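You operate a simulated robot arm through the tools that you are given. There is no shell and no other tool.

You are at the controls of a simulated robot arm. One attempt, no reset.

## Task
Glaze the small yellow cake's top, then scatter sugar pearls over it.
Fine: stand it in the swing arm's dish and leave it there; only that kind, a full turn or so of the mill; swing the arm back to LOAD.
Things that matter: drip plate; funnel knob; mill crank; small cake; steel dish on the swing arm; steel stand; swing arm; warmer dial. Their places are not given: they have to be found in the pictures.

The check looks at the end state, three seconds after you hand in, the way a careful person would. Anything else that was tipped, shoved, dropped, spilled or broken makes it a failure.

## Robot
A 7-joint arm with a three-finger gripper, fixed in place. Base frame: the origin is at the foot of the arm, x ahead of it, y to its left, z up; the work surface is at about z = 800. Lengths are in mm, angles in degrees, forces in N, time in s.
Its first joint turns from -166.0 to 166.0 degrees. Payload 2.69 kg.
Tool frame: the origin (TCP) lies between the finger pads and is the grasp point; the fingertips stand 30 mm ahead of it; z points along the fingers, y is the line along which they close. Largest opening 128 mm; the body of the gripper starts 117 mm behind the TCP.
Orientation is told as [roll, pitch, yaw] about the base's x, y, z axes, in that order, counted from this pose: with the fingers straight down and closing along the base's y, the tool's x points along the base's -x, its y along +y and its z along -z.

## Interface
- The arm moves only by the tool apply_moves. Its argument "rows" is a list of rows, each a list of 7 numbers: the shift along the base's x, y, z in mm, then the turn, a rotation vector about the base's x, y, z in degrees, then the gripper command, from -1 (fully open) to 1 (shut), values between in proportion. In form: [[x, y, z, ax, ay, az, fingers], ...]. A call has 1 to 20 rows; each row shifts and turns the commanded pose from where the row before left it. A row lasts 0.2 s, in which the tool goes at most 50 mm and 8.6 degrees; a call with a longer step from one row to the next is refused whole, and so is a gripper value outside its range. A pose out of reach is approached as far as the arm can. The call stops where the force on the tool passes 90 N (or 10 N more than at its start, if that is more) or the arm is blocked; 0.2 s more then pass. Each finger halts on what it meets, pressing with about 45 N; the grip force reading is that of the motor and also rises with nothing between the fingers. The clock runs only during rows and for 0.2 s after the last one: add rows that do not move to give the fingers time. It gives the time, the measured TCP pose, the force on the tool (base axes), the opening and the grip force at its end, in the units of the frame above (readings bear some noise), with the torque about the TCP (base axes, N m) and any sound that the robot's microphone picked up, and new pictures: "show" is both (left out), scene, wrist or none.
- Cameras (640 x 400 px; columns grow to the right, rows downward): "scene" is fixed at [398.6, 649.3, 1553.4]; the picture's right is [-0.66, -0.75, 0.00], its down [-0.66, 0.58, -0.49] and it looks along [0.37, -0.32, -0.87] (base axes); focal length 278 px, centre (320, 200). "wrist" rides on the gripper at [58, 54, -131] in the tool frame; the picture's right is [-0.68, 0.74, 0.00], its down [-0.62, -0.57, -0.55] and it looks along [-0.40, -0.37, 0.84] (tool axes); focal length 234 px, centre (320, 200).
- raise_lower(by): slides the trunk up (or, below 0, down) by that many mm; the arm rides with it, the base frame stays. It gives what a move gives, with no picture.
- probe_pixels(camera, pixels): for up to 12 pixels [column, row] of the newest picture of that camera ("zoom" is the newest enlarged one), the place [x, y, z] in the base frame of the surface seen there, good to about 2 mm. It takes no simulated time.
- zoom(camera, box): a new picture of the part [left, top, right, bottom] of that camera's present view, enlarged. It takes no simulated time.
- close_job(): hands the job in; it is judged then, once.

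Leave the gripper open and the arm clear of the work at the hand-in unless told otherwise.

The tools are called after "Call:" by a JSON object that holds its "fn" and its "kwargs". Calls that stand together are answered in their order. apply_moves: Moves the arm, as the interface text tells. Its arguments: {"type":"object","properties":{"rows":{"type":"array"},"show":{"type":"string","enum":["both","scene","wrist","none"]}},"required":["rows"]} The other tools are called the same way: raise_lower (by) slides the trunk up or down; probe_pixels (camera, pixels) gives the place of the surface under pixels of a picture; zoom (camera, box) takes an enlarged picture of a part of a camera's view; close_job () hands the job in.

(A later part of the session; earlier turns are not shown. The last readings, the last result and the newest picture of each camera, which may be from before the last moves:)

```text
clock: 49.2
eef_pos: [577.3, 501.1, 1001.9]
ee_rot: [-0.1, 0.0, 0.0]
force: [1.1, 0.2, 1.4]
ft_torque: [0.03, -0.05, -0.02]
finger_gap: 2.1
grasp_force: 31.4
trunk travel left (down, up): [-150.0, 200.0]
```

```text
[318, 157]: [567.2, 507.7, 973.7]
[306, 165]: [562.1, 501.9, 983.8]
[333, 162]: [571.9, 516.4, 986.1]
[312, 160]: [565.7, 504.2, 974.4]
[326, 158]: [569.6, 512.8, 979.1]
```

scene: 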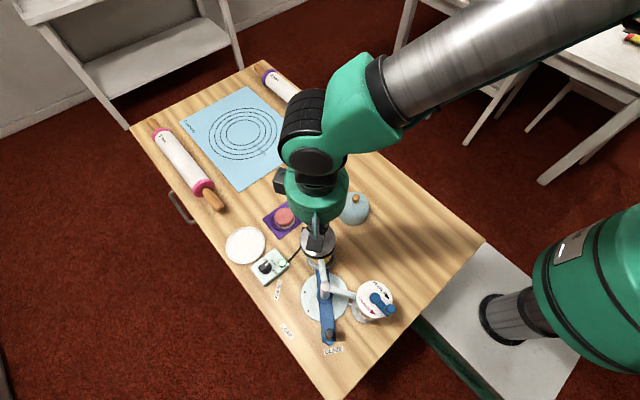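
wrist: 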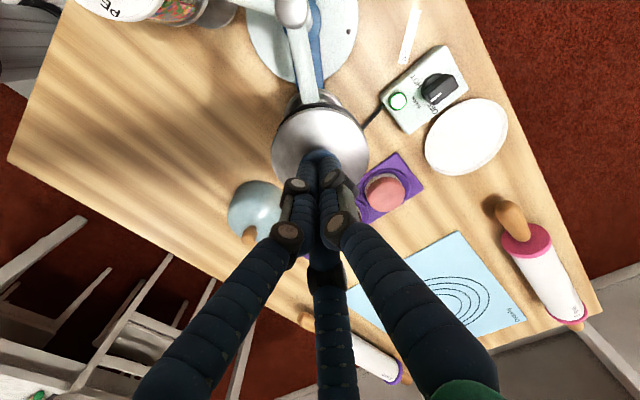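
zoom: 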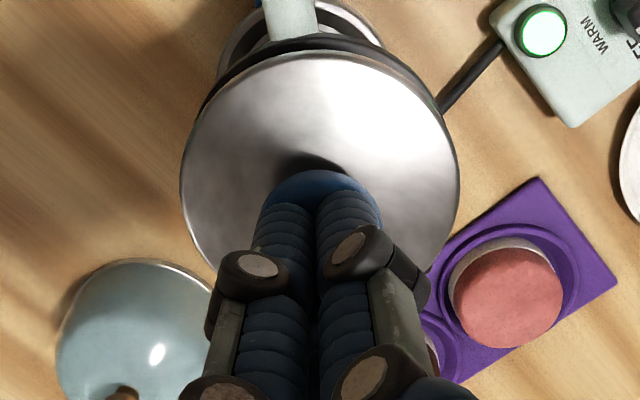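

Force has begun to rise slightly (1.4 N). Continue 3 mm.

Call:
{"fn": "apply_moves", "kwargs": {"rows": [[0, 0, -3, 0, 0, 0, 1], [0, 0, 0, 0, 0, 0, 1]], "show": "wrist"}}

Call:
{"fn": "probe_pixels", "kwargs": {"camera": "wrist", "pixels": [[318, 157], [312, 160], [326, 158], [320, 152], [320, 120]]}}

```text
clock: 49.8
eef_pos: [577.9, 500.8, 997.1]
ee_rot: [0.1, 0.0, -0.1]
force: [0.2, 0.8, 2.1]
ft_torque: [0.0, 0.0, 0.0]
finger_gap: 2.0
grasp_force: 31.4
trunk travel left (down, up): [-150.0, 200.0]
```

wrist: 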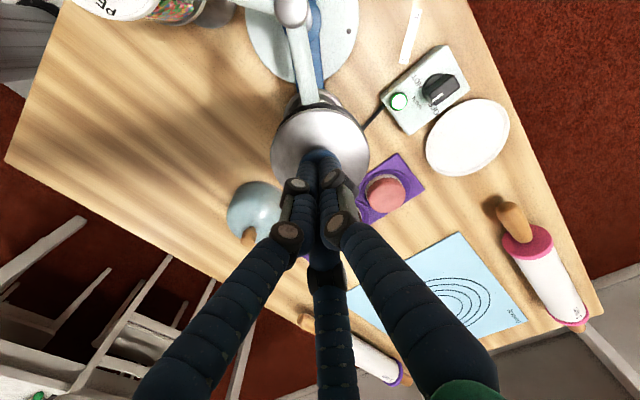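

```text
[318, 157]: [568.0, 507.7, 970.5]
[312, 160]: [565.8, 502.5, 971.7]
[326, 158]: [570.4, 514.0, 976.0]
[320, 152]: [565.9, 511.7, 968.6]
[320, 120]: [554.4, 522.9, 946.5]
```

The knob is moving down (top ≈970) against a weak spring. I press 3 mm more.

Call:
{"fn": "apply_moves", "kwargs": {"rows": [[0, 0, -3, 0, 0, 0, 1]], "show": "none"}}

Call:
{"fn": "apply_moves", "kwargs": {"rows": [[0, 0, -3, 0, 0, 0, 1]], "show": "wrist"}}

```text
clock: 50.2
eef_pos: [578.6, 500.2, 995.9]
ee_rot: [-0.2, 0.1, -0.1]
force: [-1.5, 0.7, 2.8]
ft_torque: [0.01, -0.02, 0.0]
finger_gap: 2.1
grasp_force: 30.6
trunk travel left (down, up): [-150.0, 200.0]
heard: click
```

```text
clock: 50.6
eef_pos: [578.1, 499.5, 993.4]
ee_rot: [-0.1, 0.1, -0.1]
force: [0.4, 0.8, 3.7]
ft_torque: [-0.01, -0.04, 0.01]
finger_gap: 2.0
grasp_force: 31.3
trunk travel left (down, up): [-150.0, 200.0]
```

wrist: 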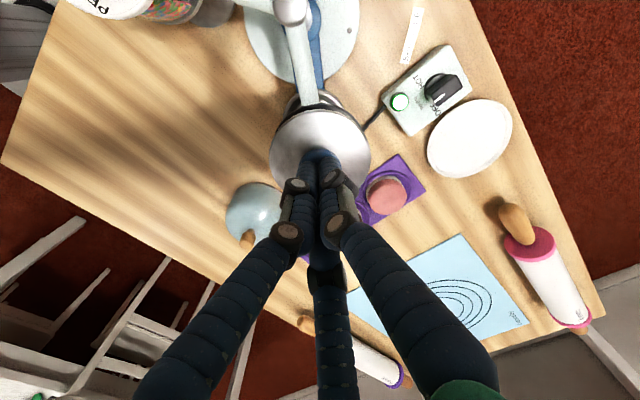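

A click was heard — probably the dose. I release by rising and then I'll look at the cake.

Call:
{"fn": "apply_moves", "kwargs": {"rows": [[0, 0, 15, 0, 0, 0, 1], [0, 0, 25, 0, 0, 0, 1], [0, 0, 0, 0, 0, 0, 1]], "show": "both"}}

Call:
{"fn": "zoom", "kwargs": {"camera": "scene", "box": [290, 215, 350, 280]}}

Call:
{"fn": "zoom", "kwargs": {"camera": "wrist", "box": [260, 80, 380, 200]}}

```text
clock: 51.4
eef_pos: [576.9, 498.8, 1032.8]
ee_rot: [0.0, 0.0, 0.1]
force: [0.5, -0.2, 0.5]
ft_torque: [0.03, 0.01, -0.01]
finger_gap: 2.0
grasp_force: 31.5
trunk travel left (down, up): [-150.0, 200.0]
```

scene: 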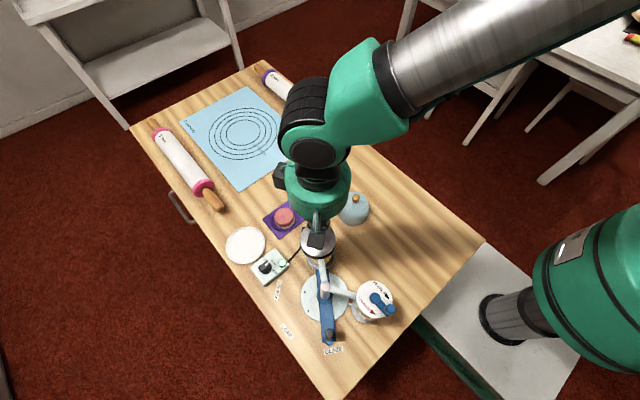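
wrist: 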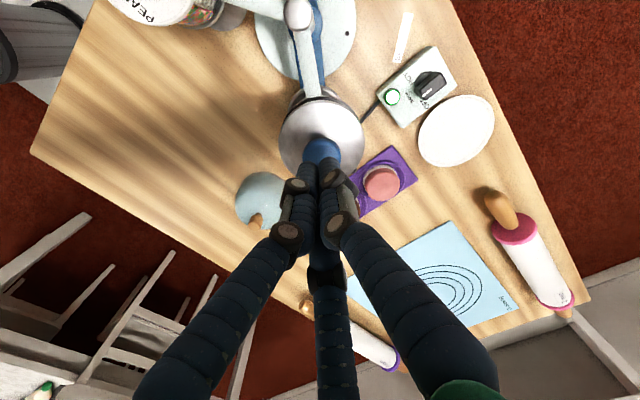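

```text
6.15 times, centred on (320, 248) of scene
```

zoom: 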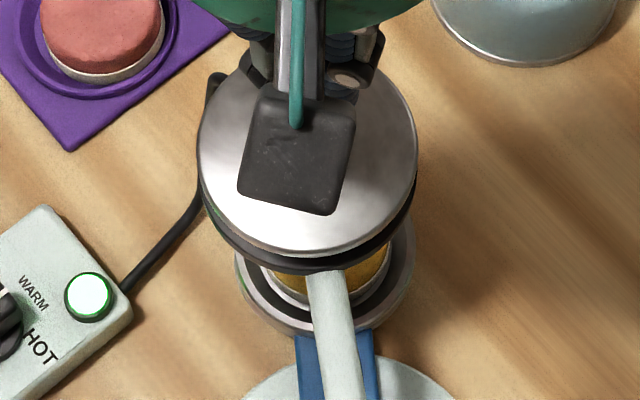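

```text
3.33 times, centred on (320, 140) of wrist
```

zoom: 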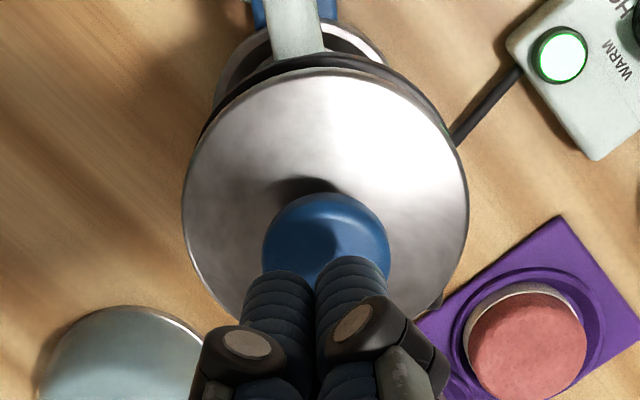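

The knob has popped back. To see the cake under the funnel, I'll move back beyond the table side and tilt the wrist camera as I did before, a little further to +y for a clear line of sight.

Call:
{"fn": "apply_moves", "kwargs": {"rows": [[0, 0, 20, 0, 0, 0, 1], [-19.6, 39.8, 2, -4.08, -4.44, 0, 1], [-19.6, 39.8, 2, -4.08, -4.44, 0, 1], [-19.6, 39.8, 2, -4.08, -4.44, 0, 1], [-19.6, 39.8, 0, -4.08, -4.44, 0, 1], [-19.6, 39.8, 0, -4.08, -4.44, 0, 1], [0, 0, 0, 0, 0, 0, 1]]}}

Call:
{"fn": "zoom", "kwargs": {"camera": "wrist", "box": [230, 60, 400, 220]}}

```text
clock: 53.0
eef_pos: [479.1, 700.0, 1056.8]
ee_rot: [-21.7, -21.8, 4.2]
force: [0.1, 0.0, 0.0]
ft_torque: [-0.12, -0.12, 0.01]
finger_gap: 2.2
grasp_force: 31.3
trunk travel left (down, up): [-150.0, 200.0]
```

scene: 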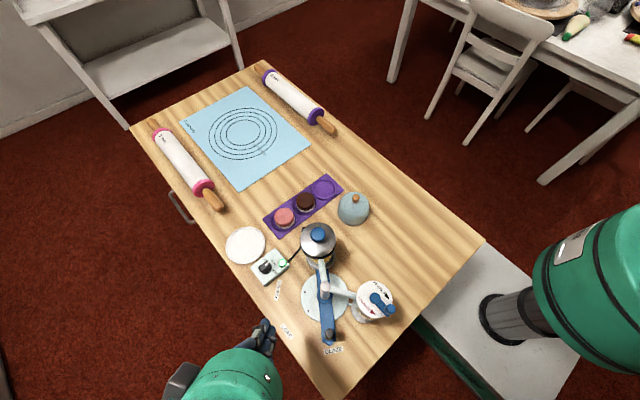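
wrist: 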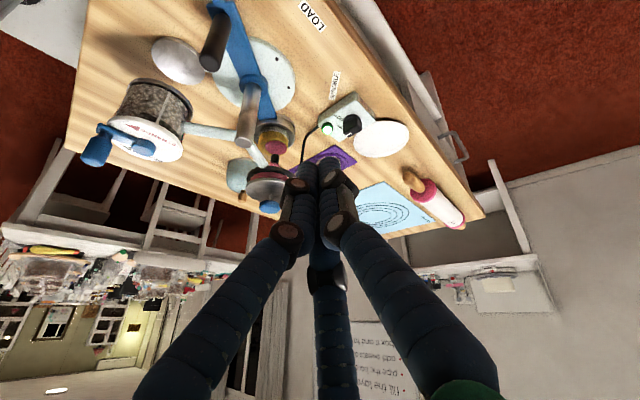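

```text
2.50 times, centred on (315, 140) of wrist
```

zoom: 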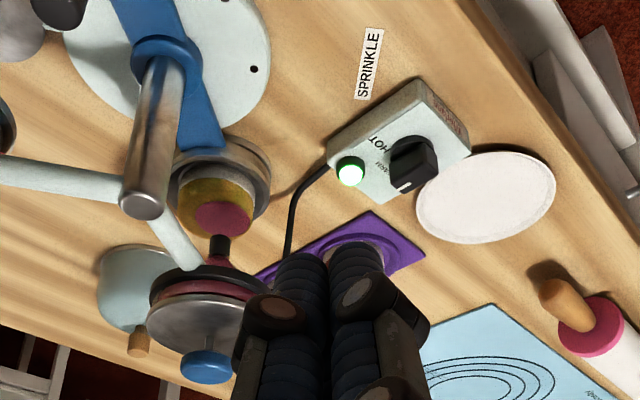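

There is a red glaze patch on the cake's top. I'll zoom closer.

Call:
{"fn": "zoom", "kwargs": {"camera": "wrist", "box": [240, 100, 310, 190]}}

Call:
{"fn": "zoom", "kwargs": {"camera": "wrist", "box": [255, 115, 300, 160]}}

```text
4.44 times, centred on (275, 145) of wrist
```

zoom: 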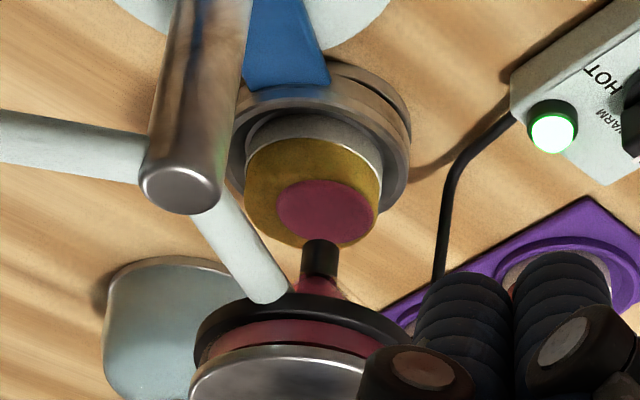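

```text
8.89 times, centred on (278, 138) of wrist
```

zoom: 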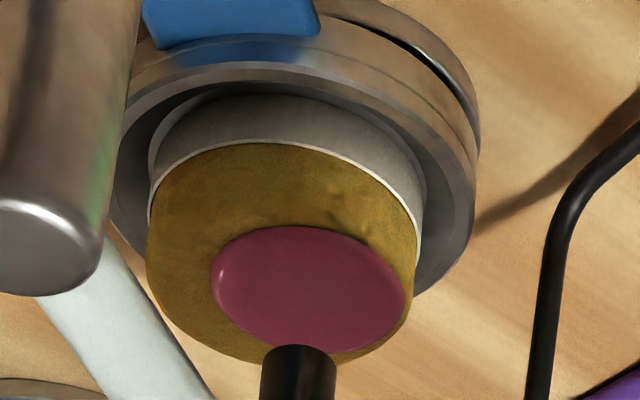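

The glaze lies on the top as a ~37 mm disc, but it is about 5 mm off-centre: the dish should swing roughly 2.5° further toward GLAZE. I'll go back to the handle, untilting and opening the fingers, to re-centre it before another short press.

Call:
{"fn": "apply_moves", "kwargs": {"rows": [[-12.8, -18.44, -2, 4.08, 4.44, 0, 0.06], [-12.8, -18.44, -2, 4.08, 4.44, 0, 0.06], [-12.8, -18.44, -2, 4.08, 4.44, 0, 0.06], [-12.8, -18.44, -2, 4.08, 4.44, 0, 0.06], [-12.8, -18.44, -2, 4.08, 4.44, 0, 0.06], [0, 0, -5, 0, 0, -7, 0.06], [0, 0, -5, 0, 0, -7, 0.06], [0, 0, -5, 0, 0, -7, 0.06], [0, 0, -5, 0, 0, -7, 0.06], [0, 0, -5, 0, 0, -7, 0.06], [0, 0, -30, 0, 0, 0, 0.06], [0, 0, -30, 0, 0, 0, 0.06], [0, 0, 0, 0, 0, 0, 0.06]]}}

```text
clock: 55.8
eef_pos: [415.9, 606.0, 963.4]
ee_rot: [-0.1, -0.1, -35.0]
force: [0.3, -0.6, 0.5]
ft_torque: [-0.04, 0.03, -0.02]
finger_gap: 60.1
grasp_force: 0.1
trunk travel left (down, up): [-150.0, 200.0]
```

scene: 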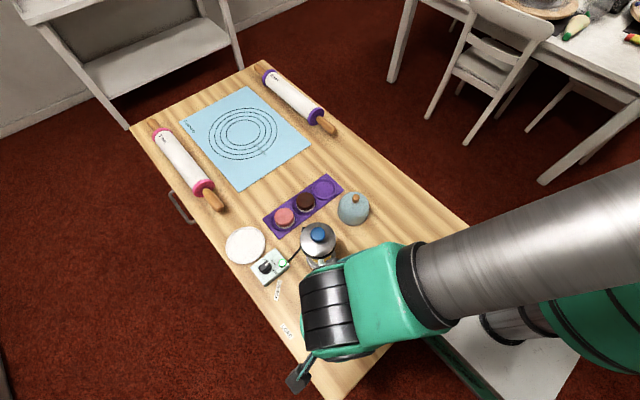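
wrist: 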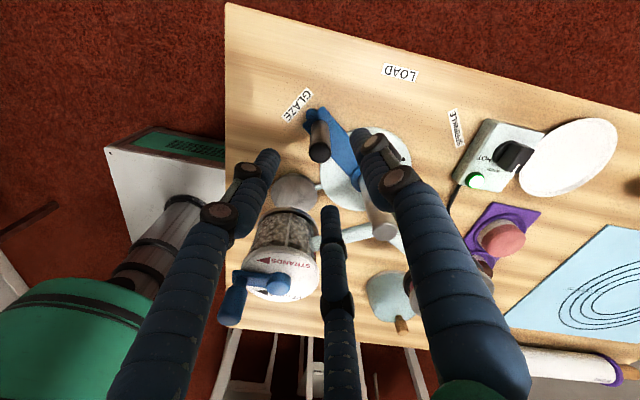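

The handle is centred between the fingers at (319,152). I descend 73 mm and grip it.

Call:
{"fn": "apply_moves", "kwargs": {"rows": [[0, 0, -40, 0, 0, 0, 0.06], [0, 0, -33, 0, 0, 0, 0.06], [0, 0, 0, 0, 0, 0, 0.06], [0, 0, 0, 0, 0, 0, 0.4], [0, 0, 0, 0, 0, 0, 0.75], [0, 0, 0, 0, 0, 0, 0.75]], "show": "wrist"}}

```text
clock: 57.2
eef_pos: [415.2, 609.5, 888.6]
ee_rot: [0.0, 0.0, -35.1]
force: [-1.3, 0.8, -0.6]
ft_torque: [-0.03, -0.04, 0.0]
finger_gap: 19.4
grasp_force: 44.3
trunk travel left (down, up): [-150.0, 200.0]
```

wrist: 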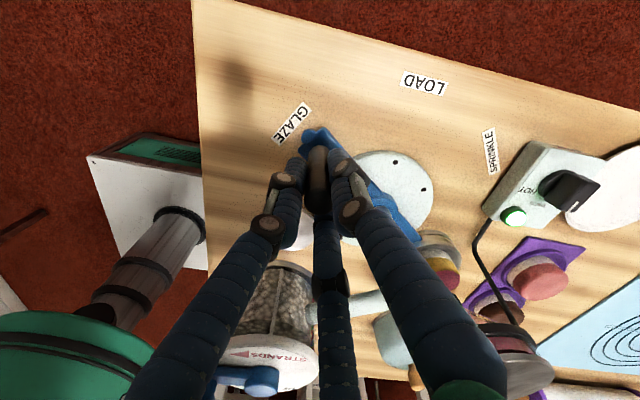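

Gripped. I swing 2.5° further and read the force for a stop or detent.

Call:
{"fn": "apply_moves", "kwargs": {"rows": [[-1.07, -1.6, 0, 0, 0, 1.25, 0.75], [-1.07, -1.6, 0, 0, 0, 1.25, 0.75], [0, 0, 0, 0, 0, 0, 0.75]]}}

Call:
{"fn": "zoom", "kwargs": {"camera": "scene", "box": [290, 215, 350, 280]}}

Call:
{"fn": "probe_pixels", "kwargs": {"camera": "zoom", "pixels": [[240, 275], [250, 300], [283, 325], [395, 305], [411, 265], [400, 290], [262, 310], [380, 318], [380, 270], [285, 287]]}}

```text
clock: 58.0
eef_pos: [413.6, 604.3, 889.2]
ee_rot: [0.1, 0.0, -32.5]
force: [-6.7, 3.3, 1.2]
ft_torque: [0.11, 0.25, -0.03]
finger_gap: 19.3
grasp_force: 44.4
trunk travel left (down, up): [-150.0, 200.0]
```

scene: 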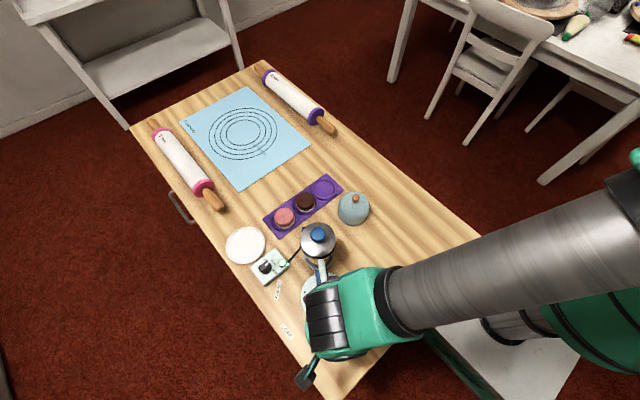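
wrist: 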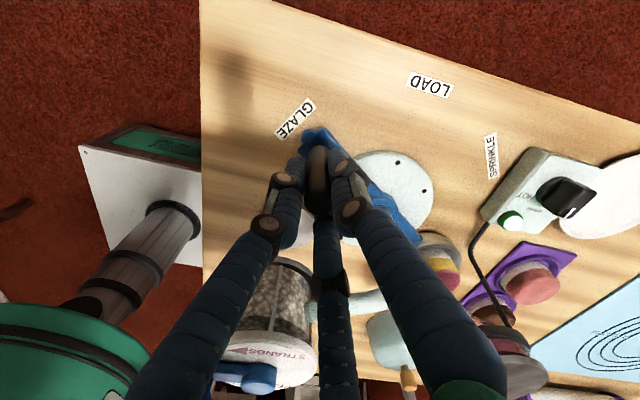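

```text
6.15 times, centred on (320, 248) of scene
```

zoom: 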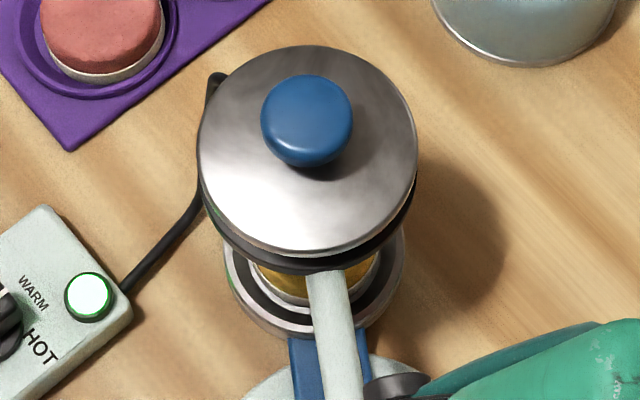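

```text
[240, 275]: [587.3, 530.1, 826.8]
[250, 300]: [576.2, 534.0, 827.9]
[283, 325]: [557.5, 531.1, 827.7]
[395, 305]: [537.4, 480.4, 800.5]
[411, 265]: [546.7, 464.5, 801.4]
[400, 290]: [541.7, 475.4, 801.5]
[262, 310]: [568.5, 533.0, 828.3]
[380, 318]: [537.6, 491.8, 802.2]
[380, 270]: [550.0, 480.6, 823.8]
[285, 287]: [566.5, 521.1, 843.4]
```

By the pictures the dish needs just a touch more (about 1–2 mm). I'll add 0.8° of swing, then release and rise.

Call:
{"fn": "apply_moves", "kwargs": {"rows": [[-0.95, -0.85, 0, 0, 0, 0.8, 0.75], [0, 0, 0, 0, 0, 0, 0.75], [0, 0, 0, 0, 0, 0, 0.5], [0, 0, 0, 0, 0, 0, 0.2], [0, 0, 0, 0, 0, 0, 0.06], [0, 0, 15, 0, 0, 0, 0.06], [0, 0, 40, 0, 0, 0, 0.06], [0, 0, 45, 0, 0, 0, 0.06], [0, 0, 45, 0, 0, 0, 0.06], [0, 0, 0, 0, 0, 0, 0.06]]}}

Call:
{"fn": "zoom", "kwargs": {"camera": "scene", "box": [290, 215, 350, 280]}}

```text
clock: 60.2
eef_pos: [412.1, 604.3, 1034.1]
ee_rot: [0.0, 0.1, -31.7]
force: [0.0, -0.6, 0.0]
ft_torque: [0.03, -0.04, 0.01]
finger_gap: 60.2
grasp_force: 0.0
trunk travel left (down, up): [-150.0, 200.0]
```

scene: 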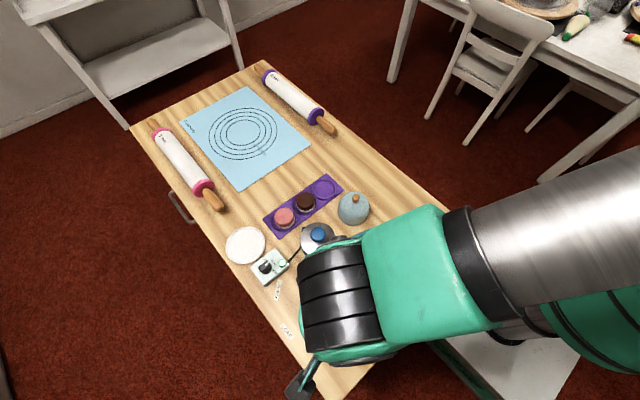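
wrist: 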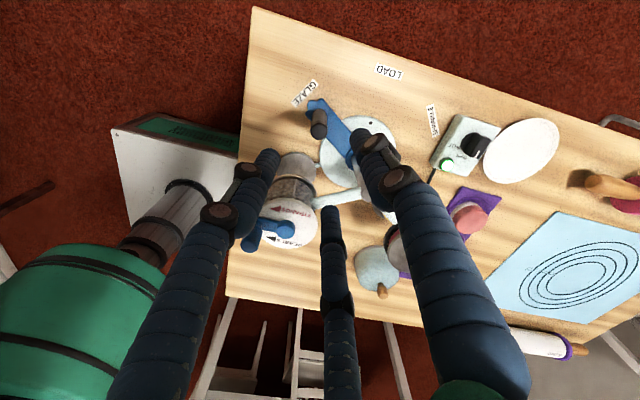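

```text
6.15 times, centred on (320, 248) of scene
```

zoom: 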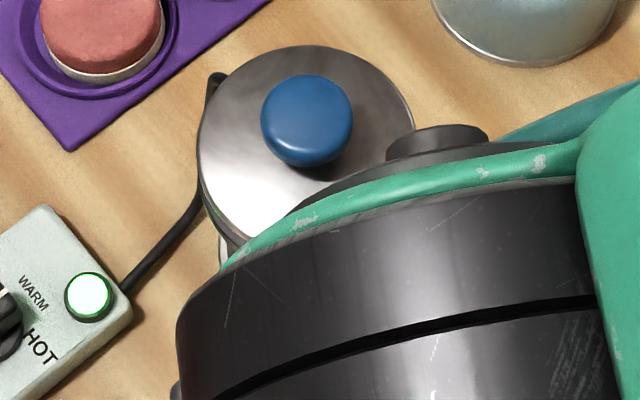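

Before the second press I want to see whether the glaze spread by itself, so I'll go to the tilted viewing place again (closing the fingers on the way).

Call:
{"fn": "apply_moves", "kwargs": {"rows": [[7, 10.7, 6, 0, 0, 7.925, 1], [7, 10.7, 6, 0, 0, 7.925, 1], [7, 10.7, 6, 0, 0, 7.925, 1], [7, 10.7, 5, 0, 0, 7.925, 1], [7.8, 10.7, 0, -4.08, -4.44, 0, 1], [7.8, 10.7, 0, -4.08, -4.44, 0, 1], [7.8, 10.7, 0, -4.08, -4.44, 0, 1], [7.8, 10.7, 0, -4.08, -4.44, 0, 1], [7.8, 10.7, 0, -4.08, -4.44, 0, 1], [0, 0, 0, 0, 0, 0, 1]], "show": "wrist"}}

Call:
{"fn": "zoom", "kwargs": {"camera": "wrist", "box": [255, 115, 300, 160]}}

```text
clock: 62.4
eef_pos: [478.7, 700.1, 1057.0]
ee_rot: [-21.5, -21.8, 4.1]
force: [0.8, -0.1, -1.0]
ft_torque: [-0.08, -0.03, -0.03]
finger_gap: 1.7
grasp_force: 31.7
trunk travel left (down, up): [-150.0, 200.0]
```

wrist: 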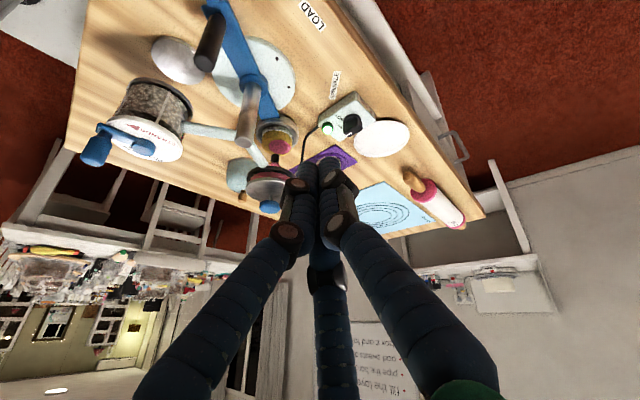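

```text
8.89 times, centred on (278, 138) of wrist
```

zoom: 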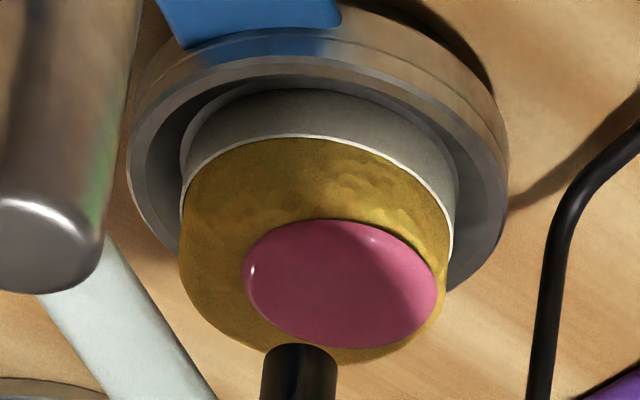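

The glaze didn't spread further; the nozzle now lines up within ~1.5 mm of the cake's centre. I'll return above the knob and give a second, shorter press (down to z≈992, hold 0.2 s, release).

Call:
{"fn": "apply_moves", "kwargs": {"rows": [[19.62, -39.81, 0, 4.08, 4.44, 0, 1], [19.62, -39.81, 0, 4.08, 4.44, 0, 1], [19.62, -39.81, 0, 4.08, 4.44, 0, 1], [19.62, -39.81, 0, 4.08, 4.44, 0, 1], [19.62, -39.81, 0, 4.08, 4.44, 0, 1], [0, 0, -20, 0, 0, 0, 1], [0, 0, -18, 0, 0, 0, 1], [0, 0, 0, 0, 0, 0, 1]], "show": "wrist"}}

```text
clock: 64.2
eef_pos: [579.4, 502.0, 1019.7]
ee_rot: [0.0, 0.0, -0.1]
force: [-0.2, 0.8, -0.6]
ft_torque: [-0.03, 0.03, -0.01]
finger_gap: 2.0
grasp_force: 31.4
trunk travel left (down, up): [-150.0, 200.0]
```

wrist: 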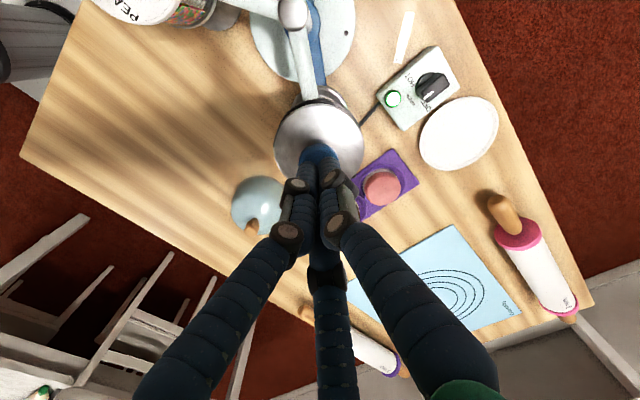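

Positioned over the knob at z≈1020. Now the short press and release.

Call:
{"fn": "apply_moves", "kwargs": {"rows": [[0, 0, -10, 0, 0, 0, 1], [0, 0, -8, 0, 0, 0, 1], [0, 0, -5, 0, 0, 0, 1], [0, 0, -5, 0, 0, 0, 1], [0, 0, 0, 0, 0, 0, 1], [0, 0, 15, 0, 0, 0, 1], [0, 0, 25, 0, 0, 0, 1], [0, 0, 20, 0, 0, 0, 1]], "show": "wrist"}}

```text
clock: 66.0
eef_pos: [578.4, 501.2, 1051.7]
ee_rot: [0.1, 0.0, -0.2]
force: [-0.6, 0.4, -0.1]
ft_torque: [0.0, 0.04, 0.01]
finger_gap: 2.0
grasp_force: 31.8
trunk travel left (down, up): [-150.0, 200.0]
heard: click
```

wrist: 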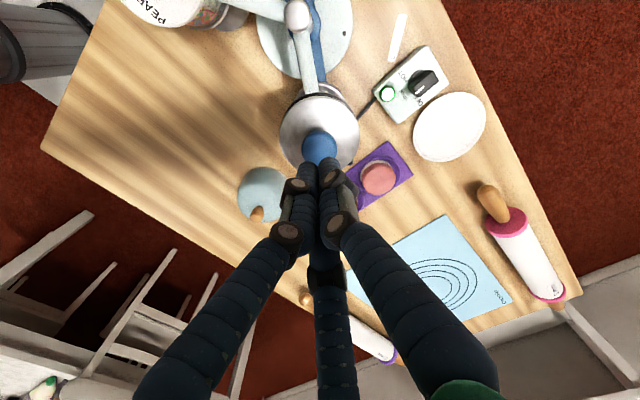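

A second click was heard. I'll go back to the tilted viewing place and inspect the glaze.

Call:
{"fn": "apply_moves", "kwargs": {"rows": [[-19.62, 39.81, 1.2, -4.08, -4.44, 0, 1], [-19.62, 39.81, 1.2, -4.08, -4.44, 0, 1], [-19.62, 39.81, 1.2, -4.08, -4.44, 0, 1], [-19.62, 39.81, 1.2, -4.08, -4.44, 0, 1], [-19.62, 39.81, 1.2, -4.08, -4.44, 0, 1], [0, 0, 0, 0, 0, 0, 1]], "show": "wrist"}}

Call:
{"fn": "zoom", "kwargs": {"camera": "wrist", "box": [255, 115, 300, 160]}}

```text
clock: 67.4
eef_pos: [482.3, 698.6, 1057.8]
ee_rot: [-21.5, -21.8, 4.1]
force: [-0.6, 0.9, 0.4]
ft_torque: [-0.12, -0.1, 0.0]
finger_gap: 2.2
grasp_force: 31.2
trunk travel left (down, up): [-150.0, 200.0]
```

wrist: 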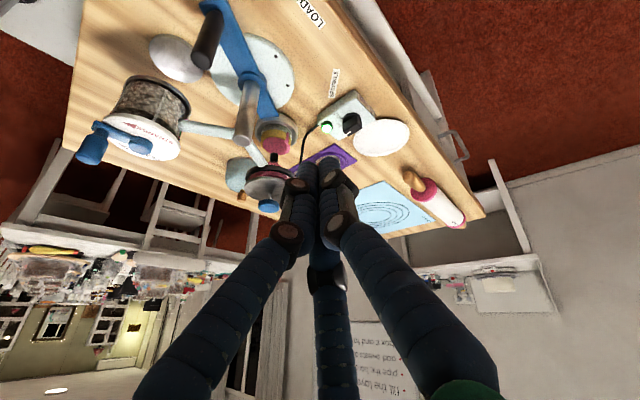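

```text
8.89 times, centred on (278, 138) of wrist
```

zoom: 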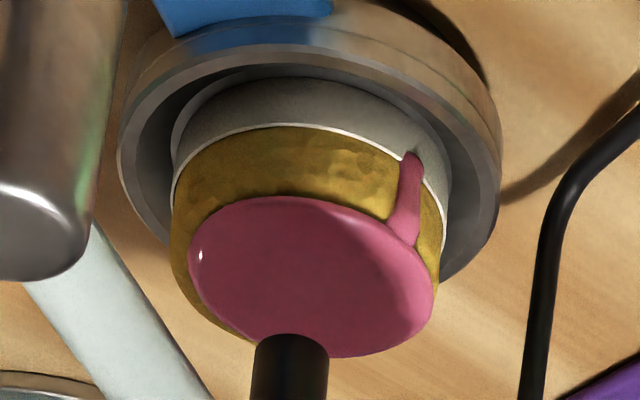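

The glaze now covers nearly the whole top, with one small run on the side of the cake; no further press. Next I return to the handle (413,603.5), untilting, and grip it for the swing to SPRINKLE.

Call:
{"fn": "apply_moves", "kwargs": {"rows": [[-13.4, -19.26, -3, 4.08, 4.44, 0, 0.06], [-13.4, -19.26, -3, 4.08, 4.44, 0, 0.06], [-13.4, -19.26, -3, 4.08, 4.44, 0, 0.06], [-13.4, -19.26, -3, 4.08, 4.44, 0, 0.06], [-13.4, -19.26, -3, 4.08, 4.44, 0, 0.06], [0, 0, -25, 0, 0, 6.67, 0.06], [0, 0, -25, 0, 0, 6.67, 0.06], [0, 0, -25, 0, 0, 6.66, 0.06], [0, 0, 0, 0, 0, 0, 0.06]], "show": "wrist"}}

```text
clock: 69.4
eef_pos: [413.1, 603.1, 967.8]
ee_rot: [0.0, 0.0, 20.0]
force: [0.7, 0.2, -1.1]
ft_torque: [-0.05, -0.01, 0.0]
finger_gap: 60.1
grasp_force: 0.0
trunk travel left (down, up): [-150.0, 200.0]
```

wrist: 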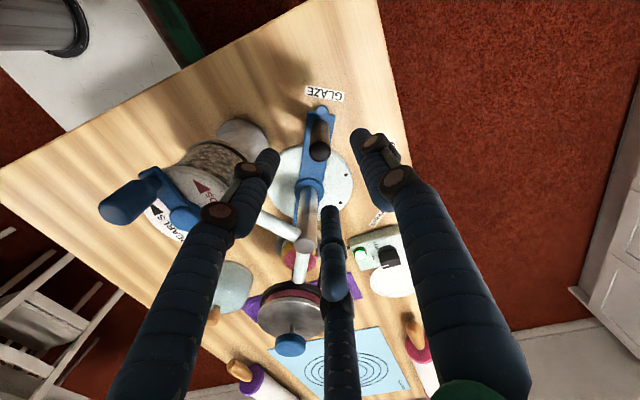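

One finger points near the mill at this yaw, so I'll turn to −5° first (fingers then straddle clear of mill and column), then descend and grip.

Call:
{"fn": "apply_moves", "kwargs": {"rows": [[0, 0, 0, 0, 0, -8.33, 0.06], [0, 0, 0, 0, 0, -8.33, 0.06], [0, 0, 0, 0, 0, -8.34, 0.06], [0, 0, -40, 0, 0, 0, 0.06], [0, 0, -38, 0, 0, 0, 0.06], [0, 0, 0, 0, 0, 0, 0.06], [0, 0, 0, 0, 0, 0, 0.4], [0, 0, 0, 0, 0, 0, 0.75], [0, 0, 0, 0, 0, 0, 0.75]], "show": "wrist"}}

```text
clock: 71.4
eef_pos: [411.8, 603.6, 887.9]
ee_rot: [0.0, 0.0, -5.2]
force: [-2.1, 5.9, 0.3]
ft_torque: [0.27, 0.03, -0.02]
finger_gap: 18.6
grasp_force: 44.5
trunk travel left (down, up): [-150.0, 200.0]
```

wrist: 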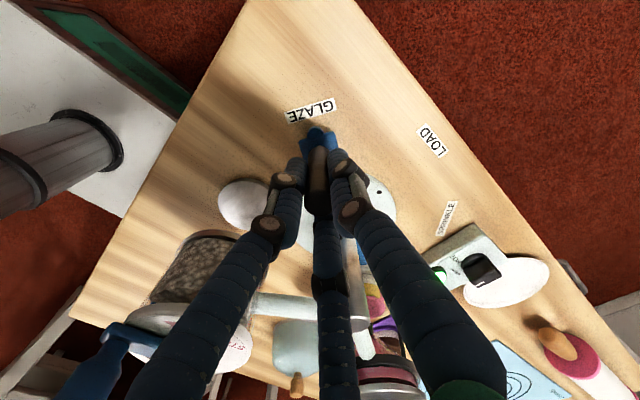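

Handle gripped. I swing it back clockwise, first to about LOAD (93°), then check forces.

Call:
{"fn": "apply_moves", "kwargs": {"rows": [[1.67, 2.57, 0, 0, 0, -2, 0.75], [2.67, 3.75, 0, 0, 0, -3, 0.75], [4.88, 5.92, 0, 0, 0, -5, 0.75], [5.37, 5.47, 0, 0, 0, -5, 0.75], [5.83, 4.98, 0, 0, 0, -5, 0.75], [6.25, 4.45, 0, 0, 0, -5, 0.75], [6.6, 3.89, 0, 0, 0, -5, 0.75], [6.92, 3.3, 0, 0, 0, -5, 0.75], [7.19, 2.69, 0, 0, 0, -5, 0.75], [7.39, 2.05, 0, 0, 0, -5, 0.75], [7.54, 1.39, 0, 0, 0, -5, 0.75], [7.63, 0.74, 0, 0, 0, -5, 0.75], [0, 0, 0, 0, 0, 0, 0.75]]}}

Call:
{"fn": "zoom", "kwargs": {"camera": "scene", "box": [300, 220, 420, 340]}}

```text
clock: 74.2
eef_pos: [484.5, 647.6, 887.3]
ee_rot: [0.0, 0.0, -60.1]
force: [-2.1, 37.0, -20.8]
ft_torque: [1.22, -0.05, 0.0]
finger_gap: 18.8
grasp_force: 43.7
trunk travel left (down, up): [-150.0, 200.0]
```

scene: 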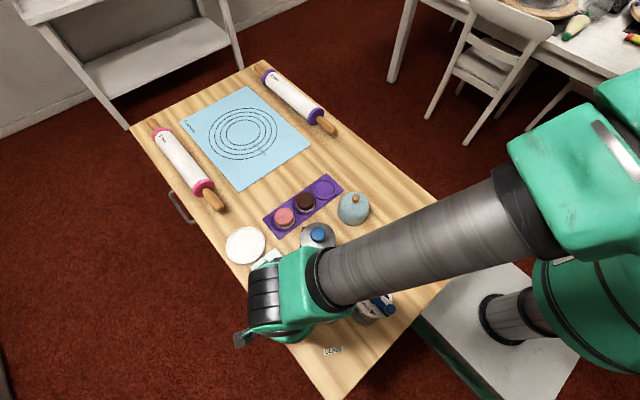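
wrist: 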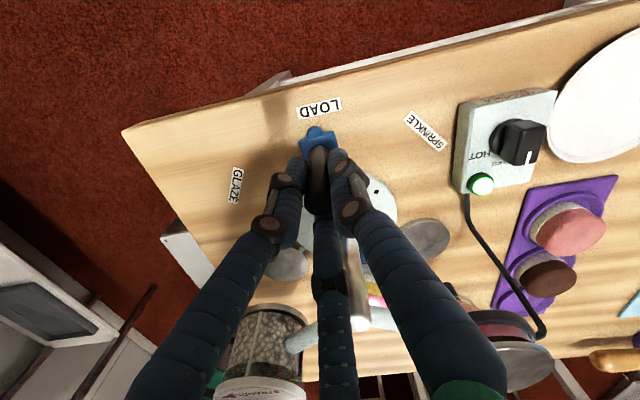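

```text
3.33 times, centred on (360, 280) of scene
```

zoom: 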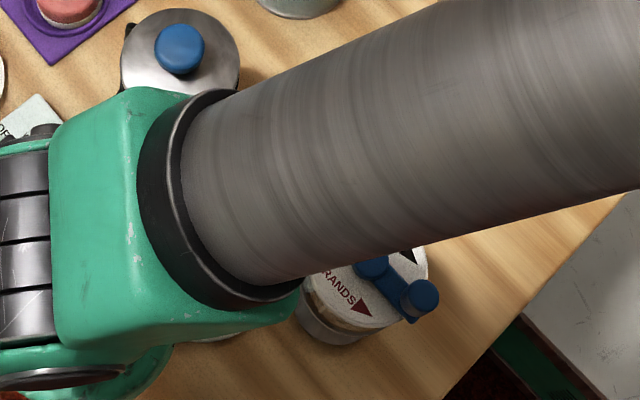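

The radial force has grown to 37 N: my arc is slightly too tight here. I'll relax outward by 2.5 mm in y and read again.

Call:
{"fn": "apply_moves", "kwargs": {"rows": [[0, 1.5, 0, 0, 0, 0, 0.75], [0, 1.0, 0, 0, 0, 0, 0.75], [0, 0, 0, 0, 0, 0, 0.75]], "show": "none"}}

```text
clock: 75.0
eef_pos: [482.3, 646.0, 888.1]
ee_rot: [0.0, -0.1, -60.1]
force: [-0.1, 14.1, -12.4]
ft_torque: [0.03, -0.02, -0.01]
finger_gap: 18.7
grasp_force: 43.2
trunk travel left (down, up): [-150.0, 200.0]
```

Call:
{"fn": "apply_moves", "kwargs": {"rows": [[0, 1.4, -0.7, 0, 0, 0, 0.75], [0, 0, 0, 0, 0, 0, 0.75]], "show": "none"}}

```text
clock: 75.6
eef_pos: [483.9, 645.9, 888.6]
ee_rot: [-0.1, 0.0, -60.1]
force: [0.9, -6.8, -2.1]
ft_torque: [-0.61, 0.02, 0.03]
finger_gap: 18.4
grasp_force: 43.9
trunk travel left (down, up): [-150.0, 200.0]
```

Forces are small again. To zero out any skew I'll open and re-grip the handle here before continuing.

Call:
{"fn": "apply_moves", "kwargs": {"rows": [[0, 0, 0, 0, 0, 0, 0.5], [0, 0, 0, 0, 0, 0, 0.3], [0, 0, 0, 0, 0, 0, 0.3]], "show": "wrist"}}

Call:
{"fn": "zoom", "kwargs": {"camera": "wrist", "box": [270, 100, 400, 230]}}

```text
clock: 76.4
eef_pos: [483.7, 648.3, 888.9]
ee_rot: [0.0, 0.0, -60.1]
force: [0.1, 1.1, -0.3]
ft_torque: [0.0, 0.02, 0.02]
finger_gap: 44.8
grasp_force: 0.1
trunk travel left (down, up): [-150.0, 200.0]
```

wrist: 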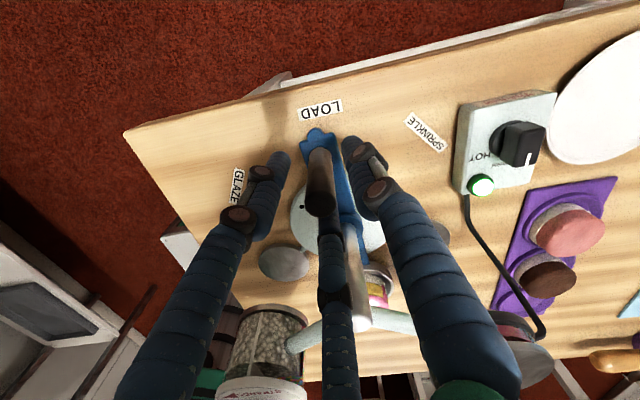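

```text
3.08 times, centred on (335, 165) of wrist
```

zoom: 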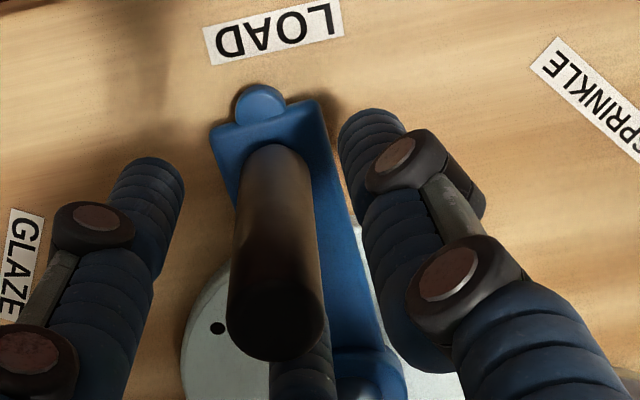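

I'll probe the handle top to see how it sits relative to the fingers.

Call:
{"fn": "probe_pixels", "kwargs": {"camera": "zoom", "pixels": [[277, 320], [245, 310], [312, 305], [277, 345], [277, 290], [260, 100], [213, 142], [322, 118], [216, 328], [280, 200], [255, 190], [305, 180]]}}

```text
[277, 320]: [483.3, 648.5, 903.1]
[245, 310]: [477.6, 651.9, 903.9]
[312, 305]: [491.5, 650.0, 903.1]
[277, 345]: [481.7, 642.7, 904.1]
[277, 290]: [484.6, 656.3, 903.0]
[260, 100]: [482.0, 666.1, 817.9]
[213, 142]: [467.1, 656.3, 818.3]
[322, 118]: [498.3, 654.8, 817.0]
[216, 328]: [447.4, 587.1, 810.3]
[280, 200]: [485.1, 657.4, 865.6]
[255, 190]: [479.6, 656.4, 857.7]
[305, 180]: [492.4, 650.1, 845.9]
```

The handle centre (484,649) is well centred, at ~91 mm from the pivot. I re-grip and continue the swing with that radius, in stages.

Call:
{"fn": "apply_moves", "kwargs": {"rows": [[0, 0, 0, 0, 0, 0, 0.6], [0, 0, 0, 0, 0, 0, 0.75], [0, 0, 0, 0, 0, 0, 0.75]], "show": "none"}}

```text
clock: 77.2
eef_pos: [482.4, 648.4, 888.0]
ee_rot: [-0.2, 0.0, -60.1]
force: [0.0, -6.5, -0.5]
ft_torque: [-0.17, 0.02, 0.01]
finger_gap: 20.8
grasp_force: 3.4
trunk travel left (down, up): [-150.0, 200.0]
```

Only one finger touches (force −6.5 N in y), so the handle is slightly toward −y. I'll open a bit, shift −1.8 mm in y, and grip again.

Call:
{"fn": "apply_moves", "kwargs": {"rows": [[0, 0, 0, 0, 0, 0, 0.4], [0, -1.8, 0, 0, 0, 0, 0.4], [0, 0, 0, 0, 0, 0, 0.6], [0, 0, 0, 0, 0, 0, 0.75], [0, 0, 0, 0, 0, 0, 0.75]], "show": "none"}}

```text
clock: 78.4
eef_pos: [482.5, 646.9, 888.9]
ee_rot: [0.0, 0.0, -60.0]
force: [-0.5, 4.8, -0.6]
ft_torque: [0.2, -0.02, 0.0]
finger_gap: 18.6
grasp_force: 43.5
trunk travel left (down, up): [-150.0, 200.0]
```

Good even grip now (43.5 N, small force). Continue the swing to 61° with radius 89.8 about (488.5,557.3).

Call:
{"fn": "apply_moves", "kwargs": {"rows": [[3.0, 0.1, 0, 0, 0, -2, 0.75], [5.0, 0.0, 0, 0, 0, -3, 0.75], [7.15, -0.53, 0, 0, 0, -4.8, 0.75], [7.4, -1.05, 0, 0, 0, -4.8, 0.75], [7.6, -1.8, 0, 0, 0, -5, 0.75], [6.0, -1.9, 0, 0, 0, -4, 0.75], [4.2, -1.6, 0, 0, 0, -3, 0.75], [0, 0, 0, 0, 0, 0, 0.75]], "show": "wrist"}}

```text
clock: 80.2
eef_pos: [523.1, 639.5, 889.6]
ee_rot: [0.1, 0.1, -86.8]
force: [7.6, 17.6, -9.3]
ft_torque: [0.67, -0.3, -0.02]
finger_gap: 18.6
grasp_force: 43.6
trunk travel left (down, up): [-150.0, 200.0]
```

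wrist: 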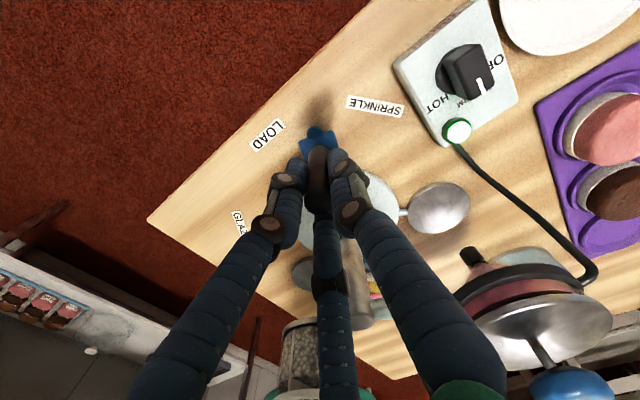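

Radial pull is 19 N outward; I'll relax 2 mm outward and continue with a slightly adjusted arc.

Call:
{"fn": "apply_moves", "kwargs": {"rows": [[0.8, 1.85, 0, 0, 0, 0, 0.75], [4.0, -1.7, 0, 0, 0, -2.6, 0.75], [6.0, -2.8, 0, 0, 0, -4, 0.75], [6.9, -3.9, 0, 0, 0, -5, 0.75], [4.8, -3.2, 0, 0, 0, -3.5, 0.75], [0, 0, 0, 0, 0, 0, 0.75]], "show": "none"}}

```text
clock: 81.6
eef_pos: [545.5, 627.7, 889.1]
ee_rot: [0.0, -0.1, -101.8]
force: [-4.0, -6.2, 1.0]
ft_torque: [-0.45, 0.26, 0.01]
finger_gap: 18.6
grasp_force: 43.6
trunk travel left (down, up): [-150.0, 200.0]
```

Force is fine (7 N). Continue with three more arc steps to about 39°, then look.

Call:
{"fn": "apply_moves", "kwargs": {"rows": [[5.2, -5.2, 0, 0, 0, -4.6, 0.75], [5.7, -5.65, 0, 0, 0, -5, 0.75], [4.2, -4.85, 0, 0, 0, -4, 0.75], [0, 0, 0, 0, 0, 0, 0.75]]}}

Call:
{"fn": "zoom", "kwargs": {"camera": "scene", "box": [320, 250, 420, 340]}}

Call:
{"fn": "zoom", "kwargs": {"camera": "wrist", "box": [250, 90, 450, 230]}}

```text
clock: 82.6
eef_pos: [561.0, 615.0, 888.7]
ee_rot: [0.0, 0.0, -115.4]
force: [-8.1, -5.3, 0.5]
ft_torque: [-0.13, 0.27, -0.01]
finger_gap: 18.8
grasp_force: 43.6
trunk travel left (down, up): [-150.0, 200.0]
```

scene: 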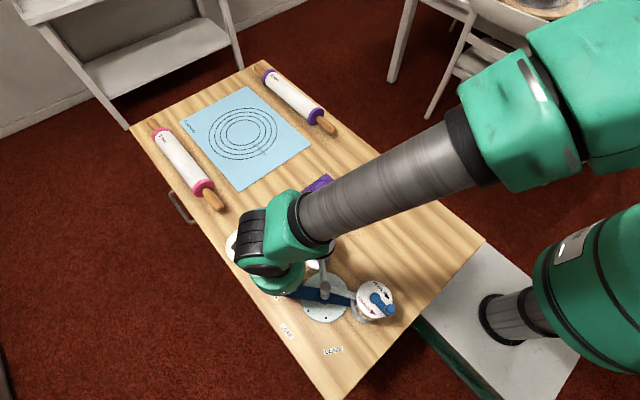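
wrist: 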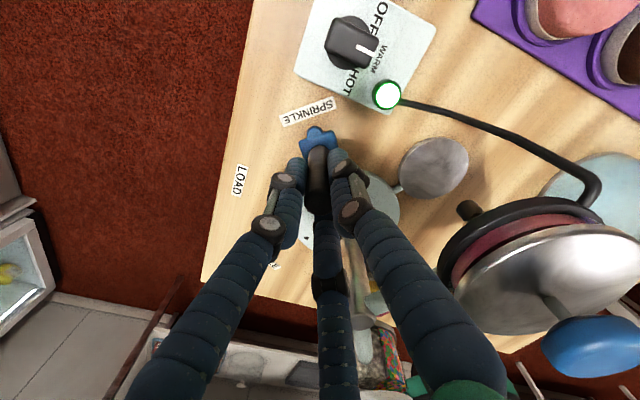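

```text
4.44 times, centred on (370, 295) of scene
```

zoom: 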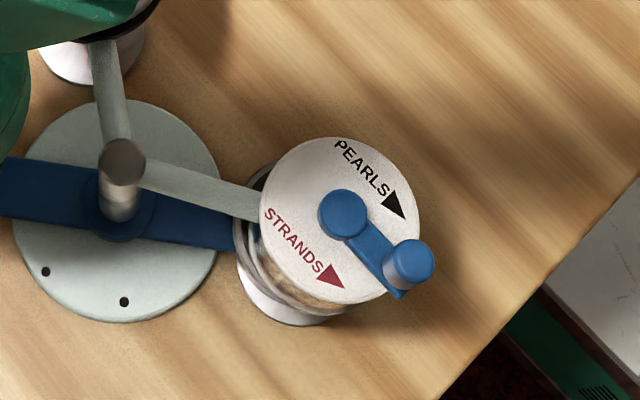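

```text
2.86 times, centred on (350, 160) of wrist
```

zoom: 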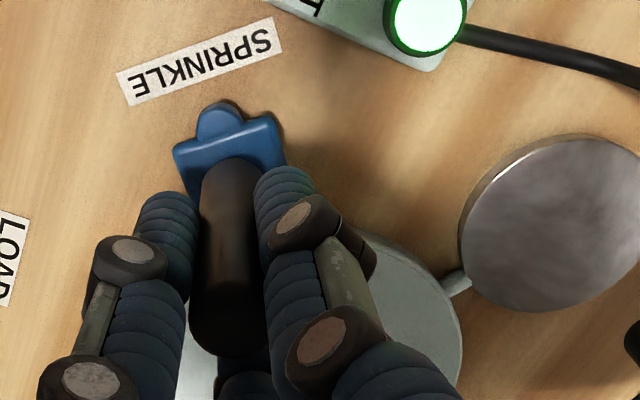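

The pointer is close to SPRINKLE, dish partly visible under the mill. I'll zoom more to judge centring.

Call:
{"fn": "zoom", "kwargs": {"camera": "scene", "box": [342, 272, 398, 328]}}

Call:
{"fn": "probe_pixels", "kwargs": {"camera": "zoom", "pixels": [[160, 170], [150, 210], [155, 250], [175, 290], [200, 310], [240, 180], [420, 180], [330, 60], [330, 290], [180, 150], [215, 320], [165, 230]]}}

```text
7.14 times, centred on (370, 300) of scene
```

zoom: 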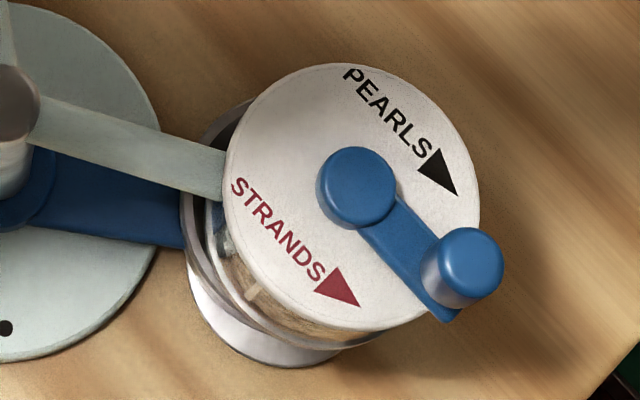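

```text
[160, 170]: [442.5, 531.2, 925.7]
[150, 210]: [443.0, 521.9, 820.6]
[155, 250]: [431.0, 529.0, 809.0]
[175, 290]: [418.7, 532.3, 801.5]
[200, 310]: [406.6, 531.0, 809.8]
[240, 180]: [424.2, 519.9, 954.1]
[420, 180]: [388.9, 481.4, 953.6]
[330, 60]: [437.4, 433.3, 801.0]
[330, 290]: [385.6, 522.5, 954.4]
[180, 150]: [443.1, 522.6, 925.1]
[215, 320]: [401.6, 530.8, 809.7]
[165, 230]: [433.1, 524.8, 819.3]
```

The mill axis works out near (398,500.5), which puts SPRINKLE at a handle angle of ~32.4° (symmetric to the funnel). I'll probe the arm's pointer to see its present angle.

Call:
{"fn": "probe_pixels", "kwargs": {"camera": "wrist", "pixels": [[315, 129], [299, 143], [335, 132], [313, 127], [317, 128], [300, 141], [334, 134], [306, 237], [308, 112]]}}

```text
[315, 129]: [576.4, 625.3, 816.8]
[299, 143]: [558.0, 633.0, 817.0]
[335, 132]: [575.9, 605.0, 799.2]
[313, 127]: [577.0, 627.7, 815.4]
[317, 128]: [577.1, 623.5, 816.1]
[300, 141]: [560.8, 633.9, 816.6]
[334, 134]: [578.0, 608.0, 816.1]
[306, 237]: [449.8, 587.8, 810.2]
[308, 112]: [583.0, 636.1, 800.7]
```

The arm is at about 37.6°; 5.2° more is needed. I finish the arc.

Call:
{"fn": "apply_moves", "kwargs": {"rows": [[1.9, -3.6, 0, 0, 0, -2.6, 0.75], [2.2, -3.8, 0, 0, 0, -2.6, 0.75], [0, 0, 0, 0, 0, 0, 0.75]]}}

Call:
{"fn": "zoom", "kwargs": {"camera": "scene", "box": [342, 272, 398, 328]}}

Call:
{"fn": "zoom", "kwargs": {"camera": "wrist", "box": [250, 90, 450, 230]}}

```text
clock: 83.4
eef_pos: [565.4, 606.7, 889.2]
ee_rot: [0.0, 0.1, -120.6]
force: [3.5, 0.3, 2.1]
ft_torque: [0.11, -0.25, 0.04]
finger_gap: 18.5
grasp_force: 44.1
trunk travel left (down, up): [-150.0, 200.0]
```

scene: 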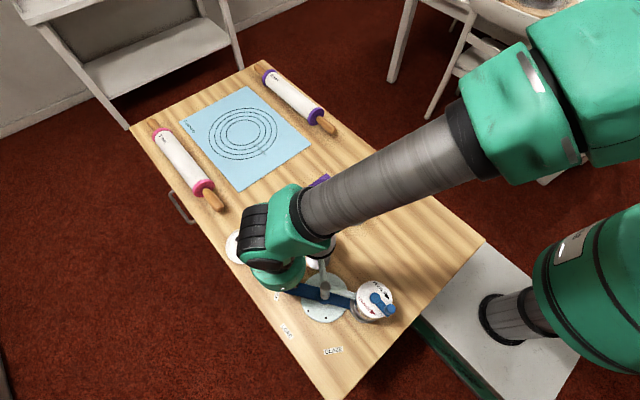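
wrist: 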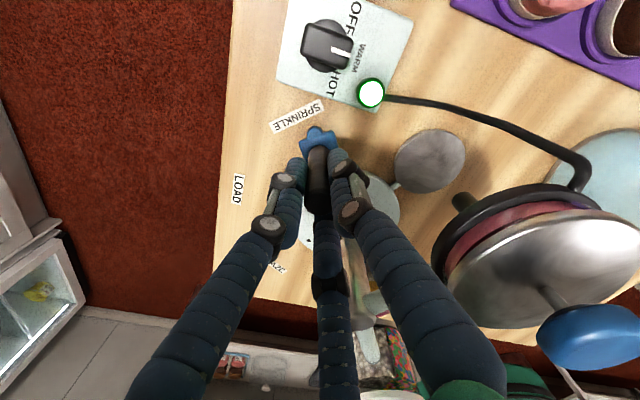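

```text
7.14 times, centred on (370, 300) of scene
```

zoom: 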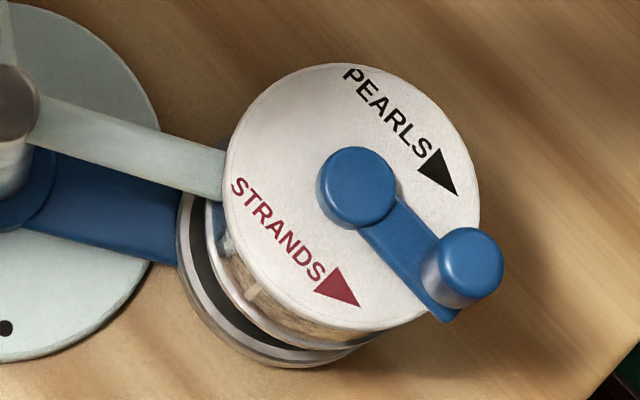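

```text
2.86 times, centred on (350, 160) of wrist
```

zoom: 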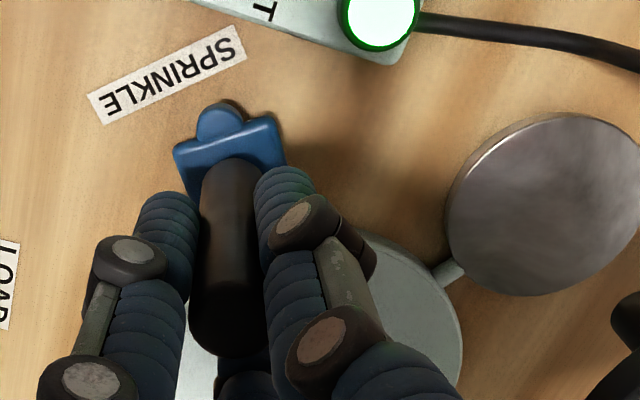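

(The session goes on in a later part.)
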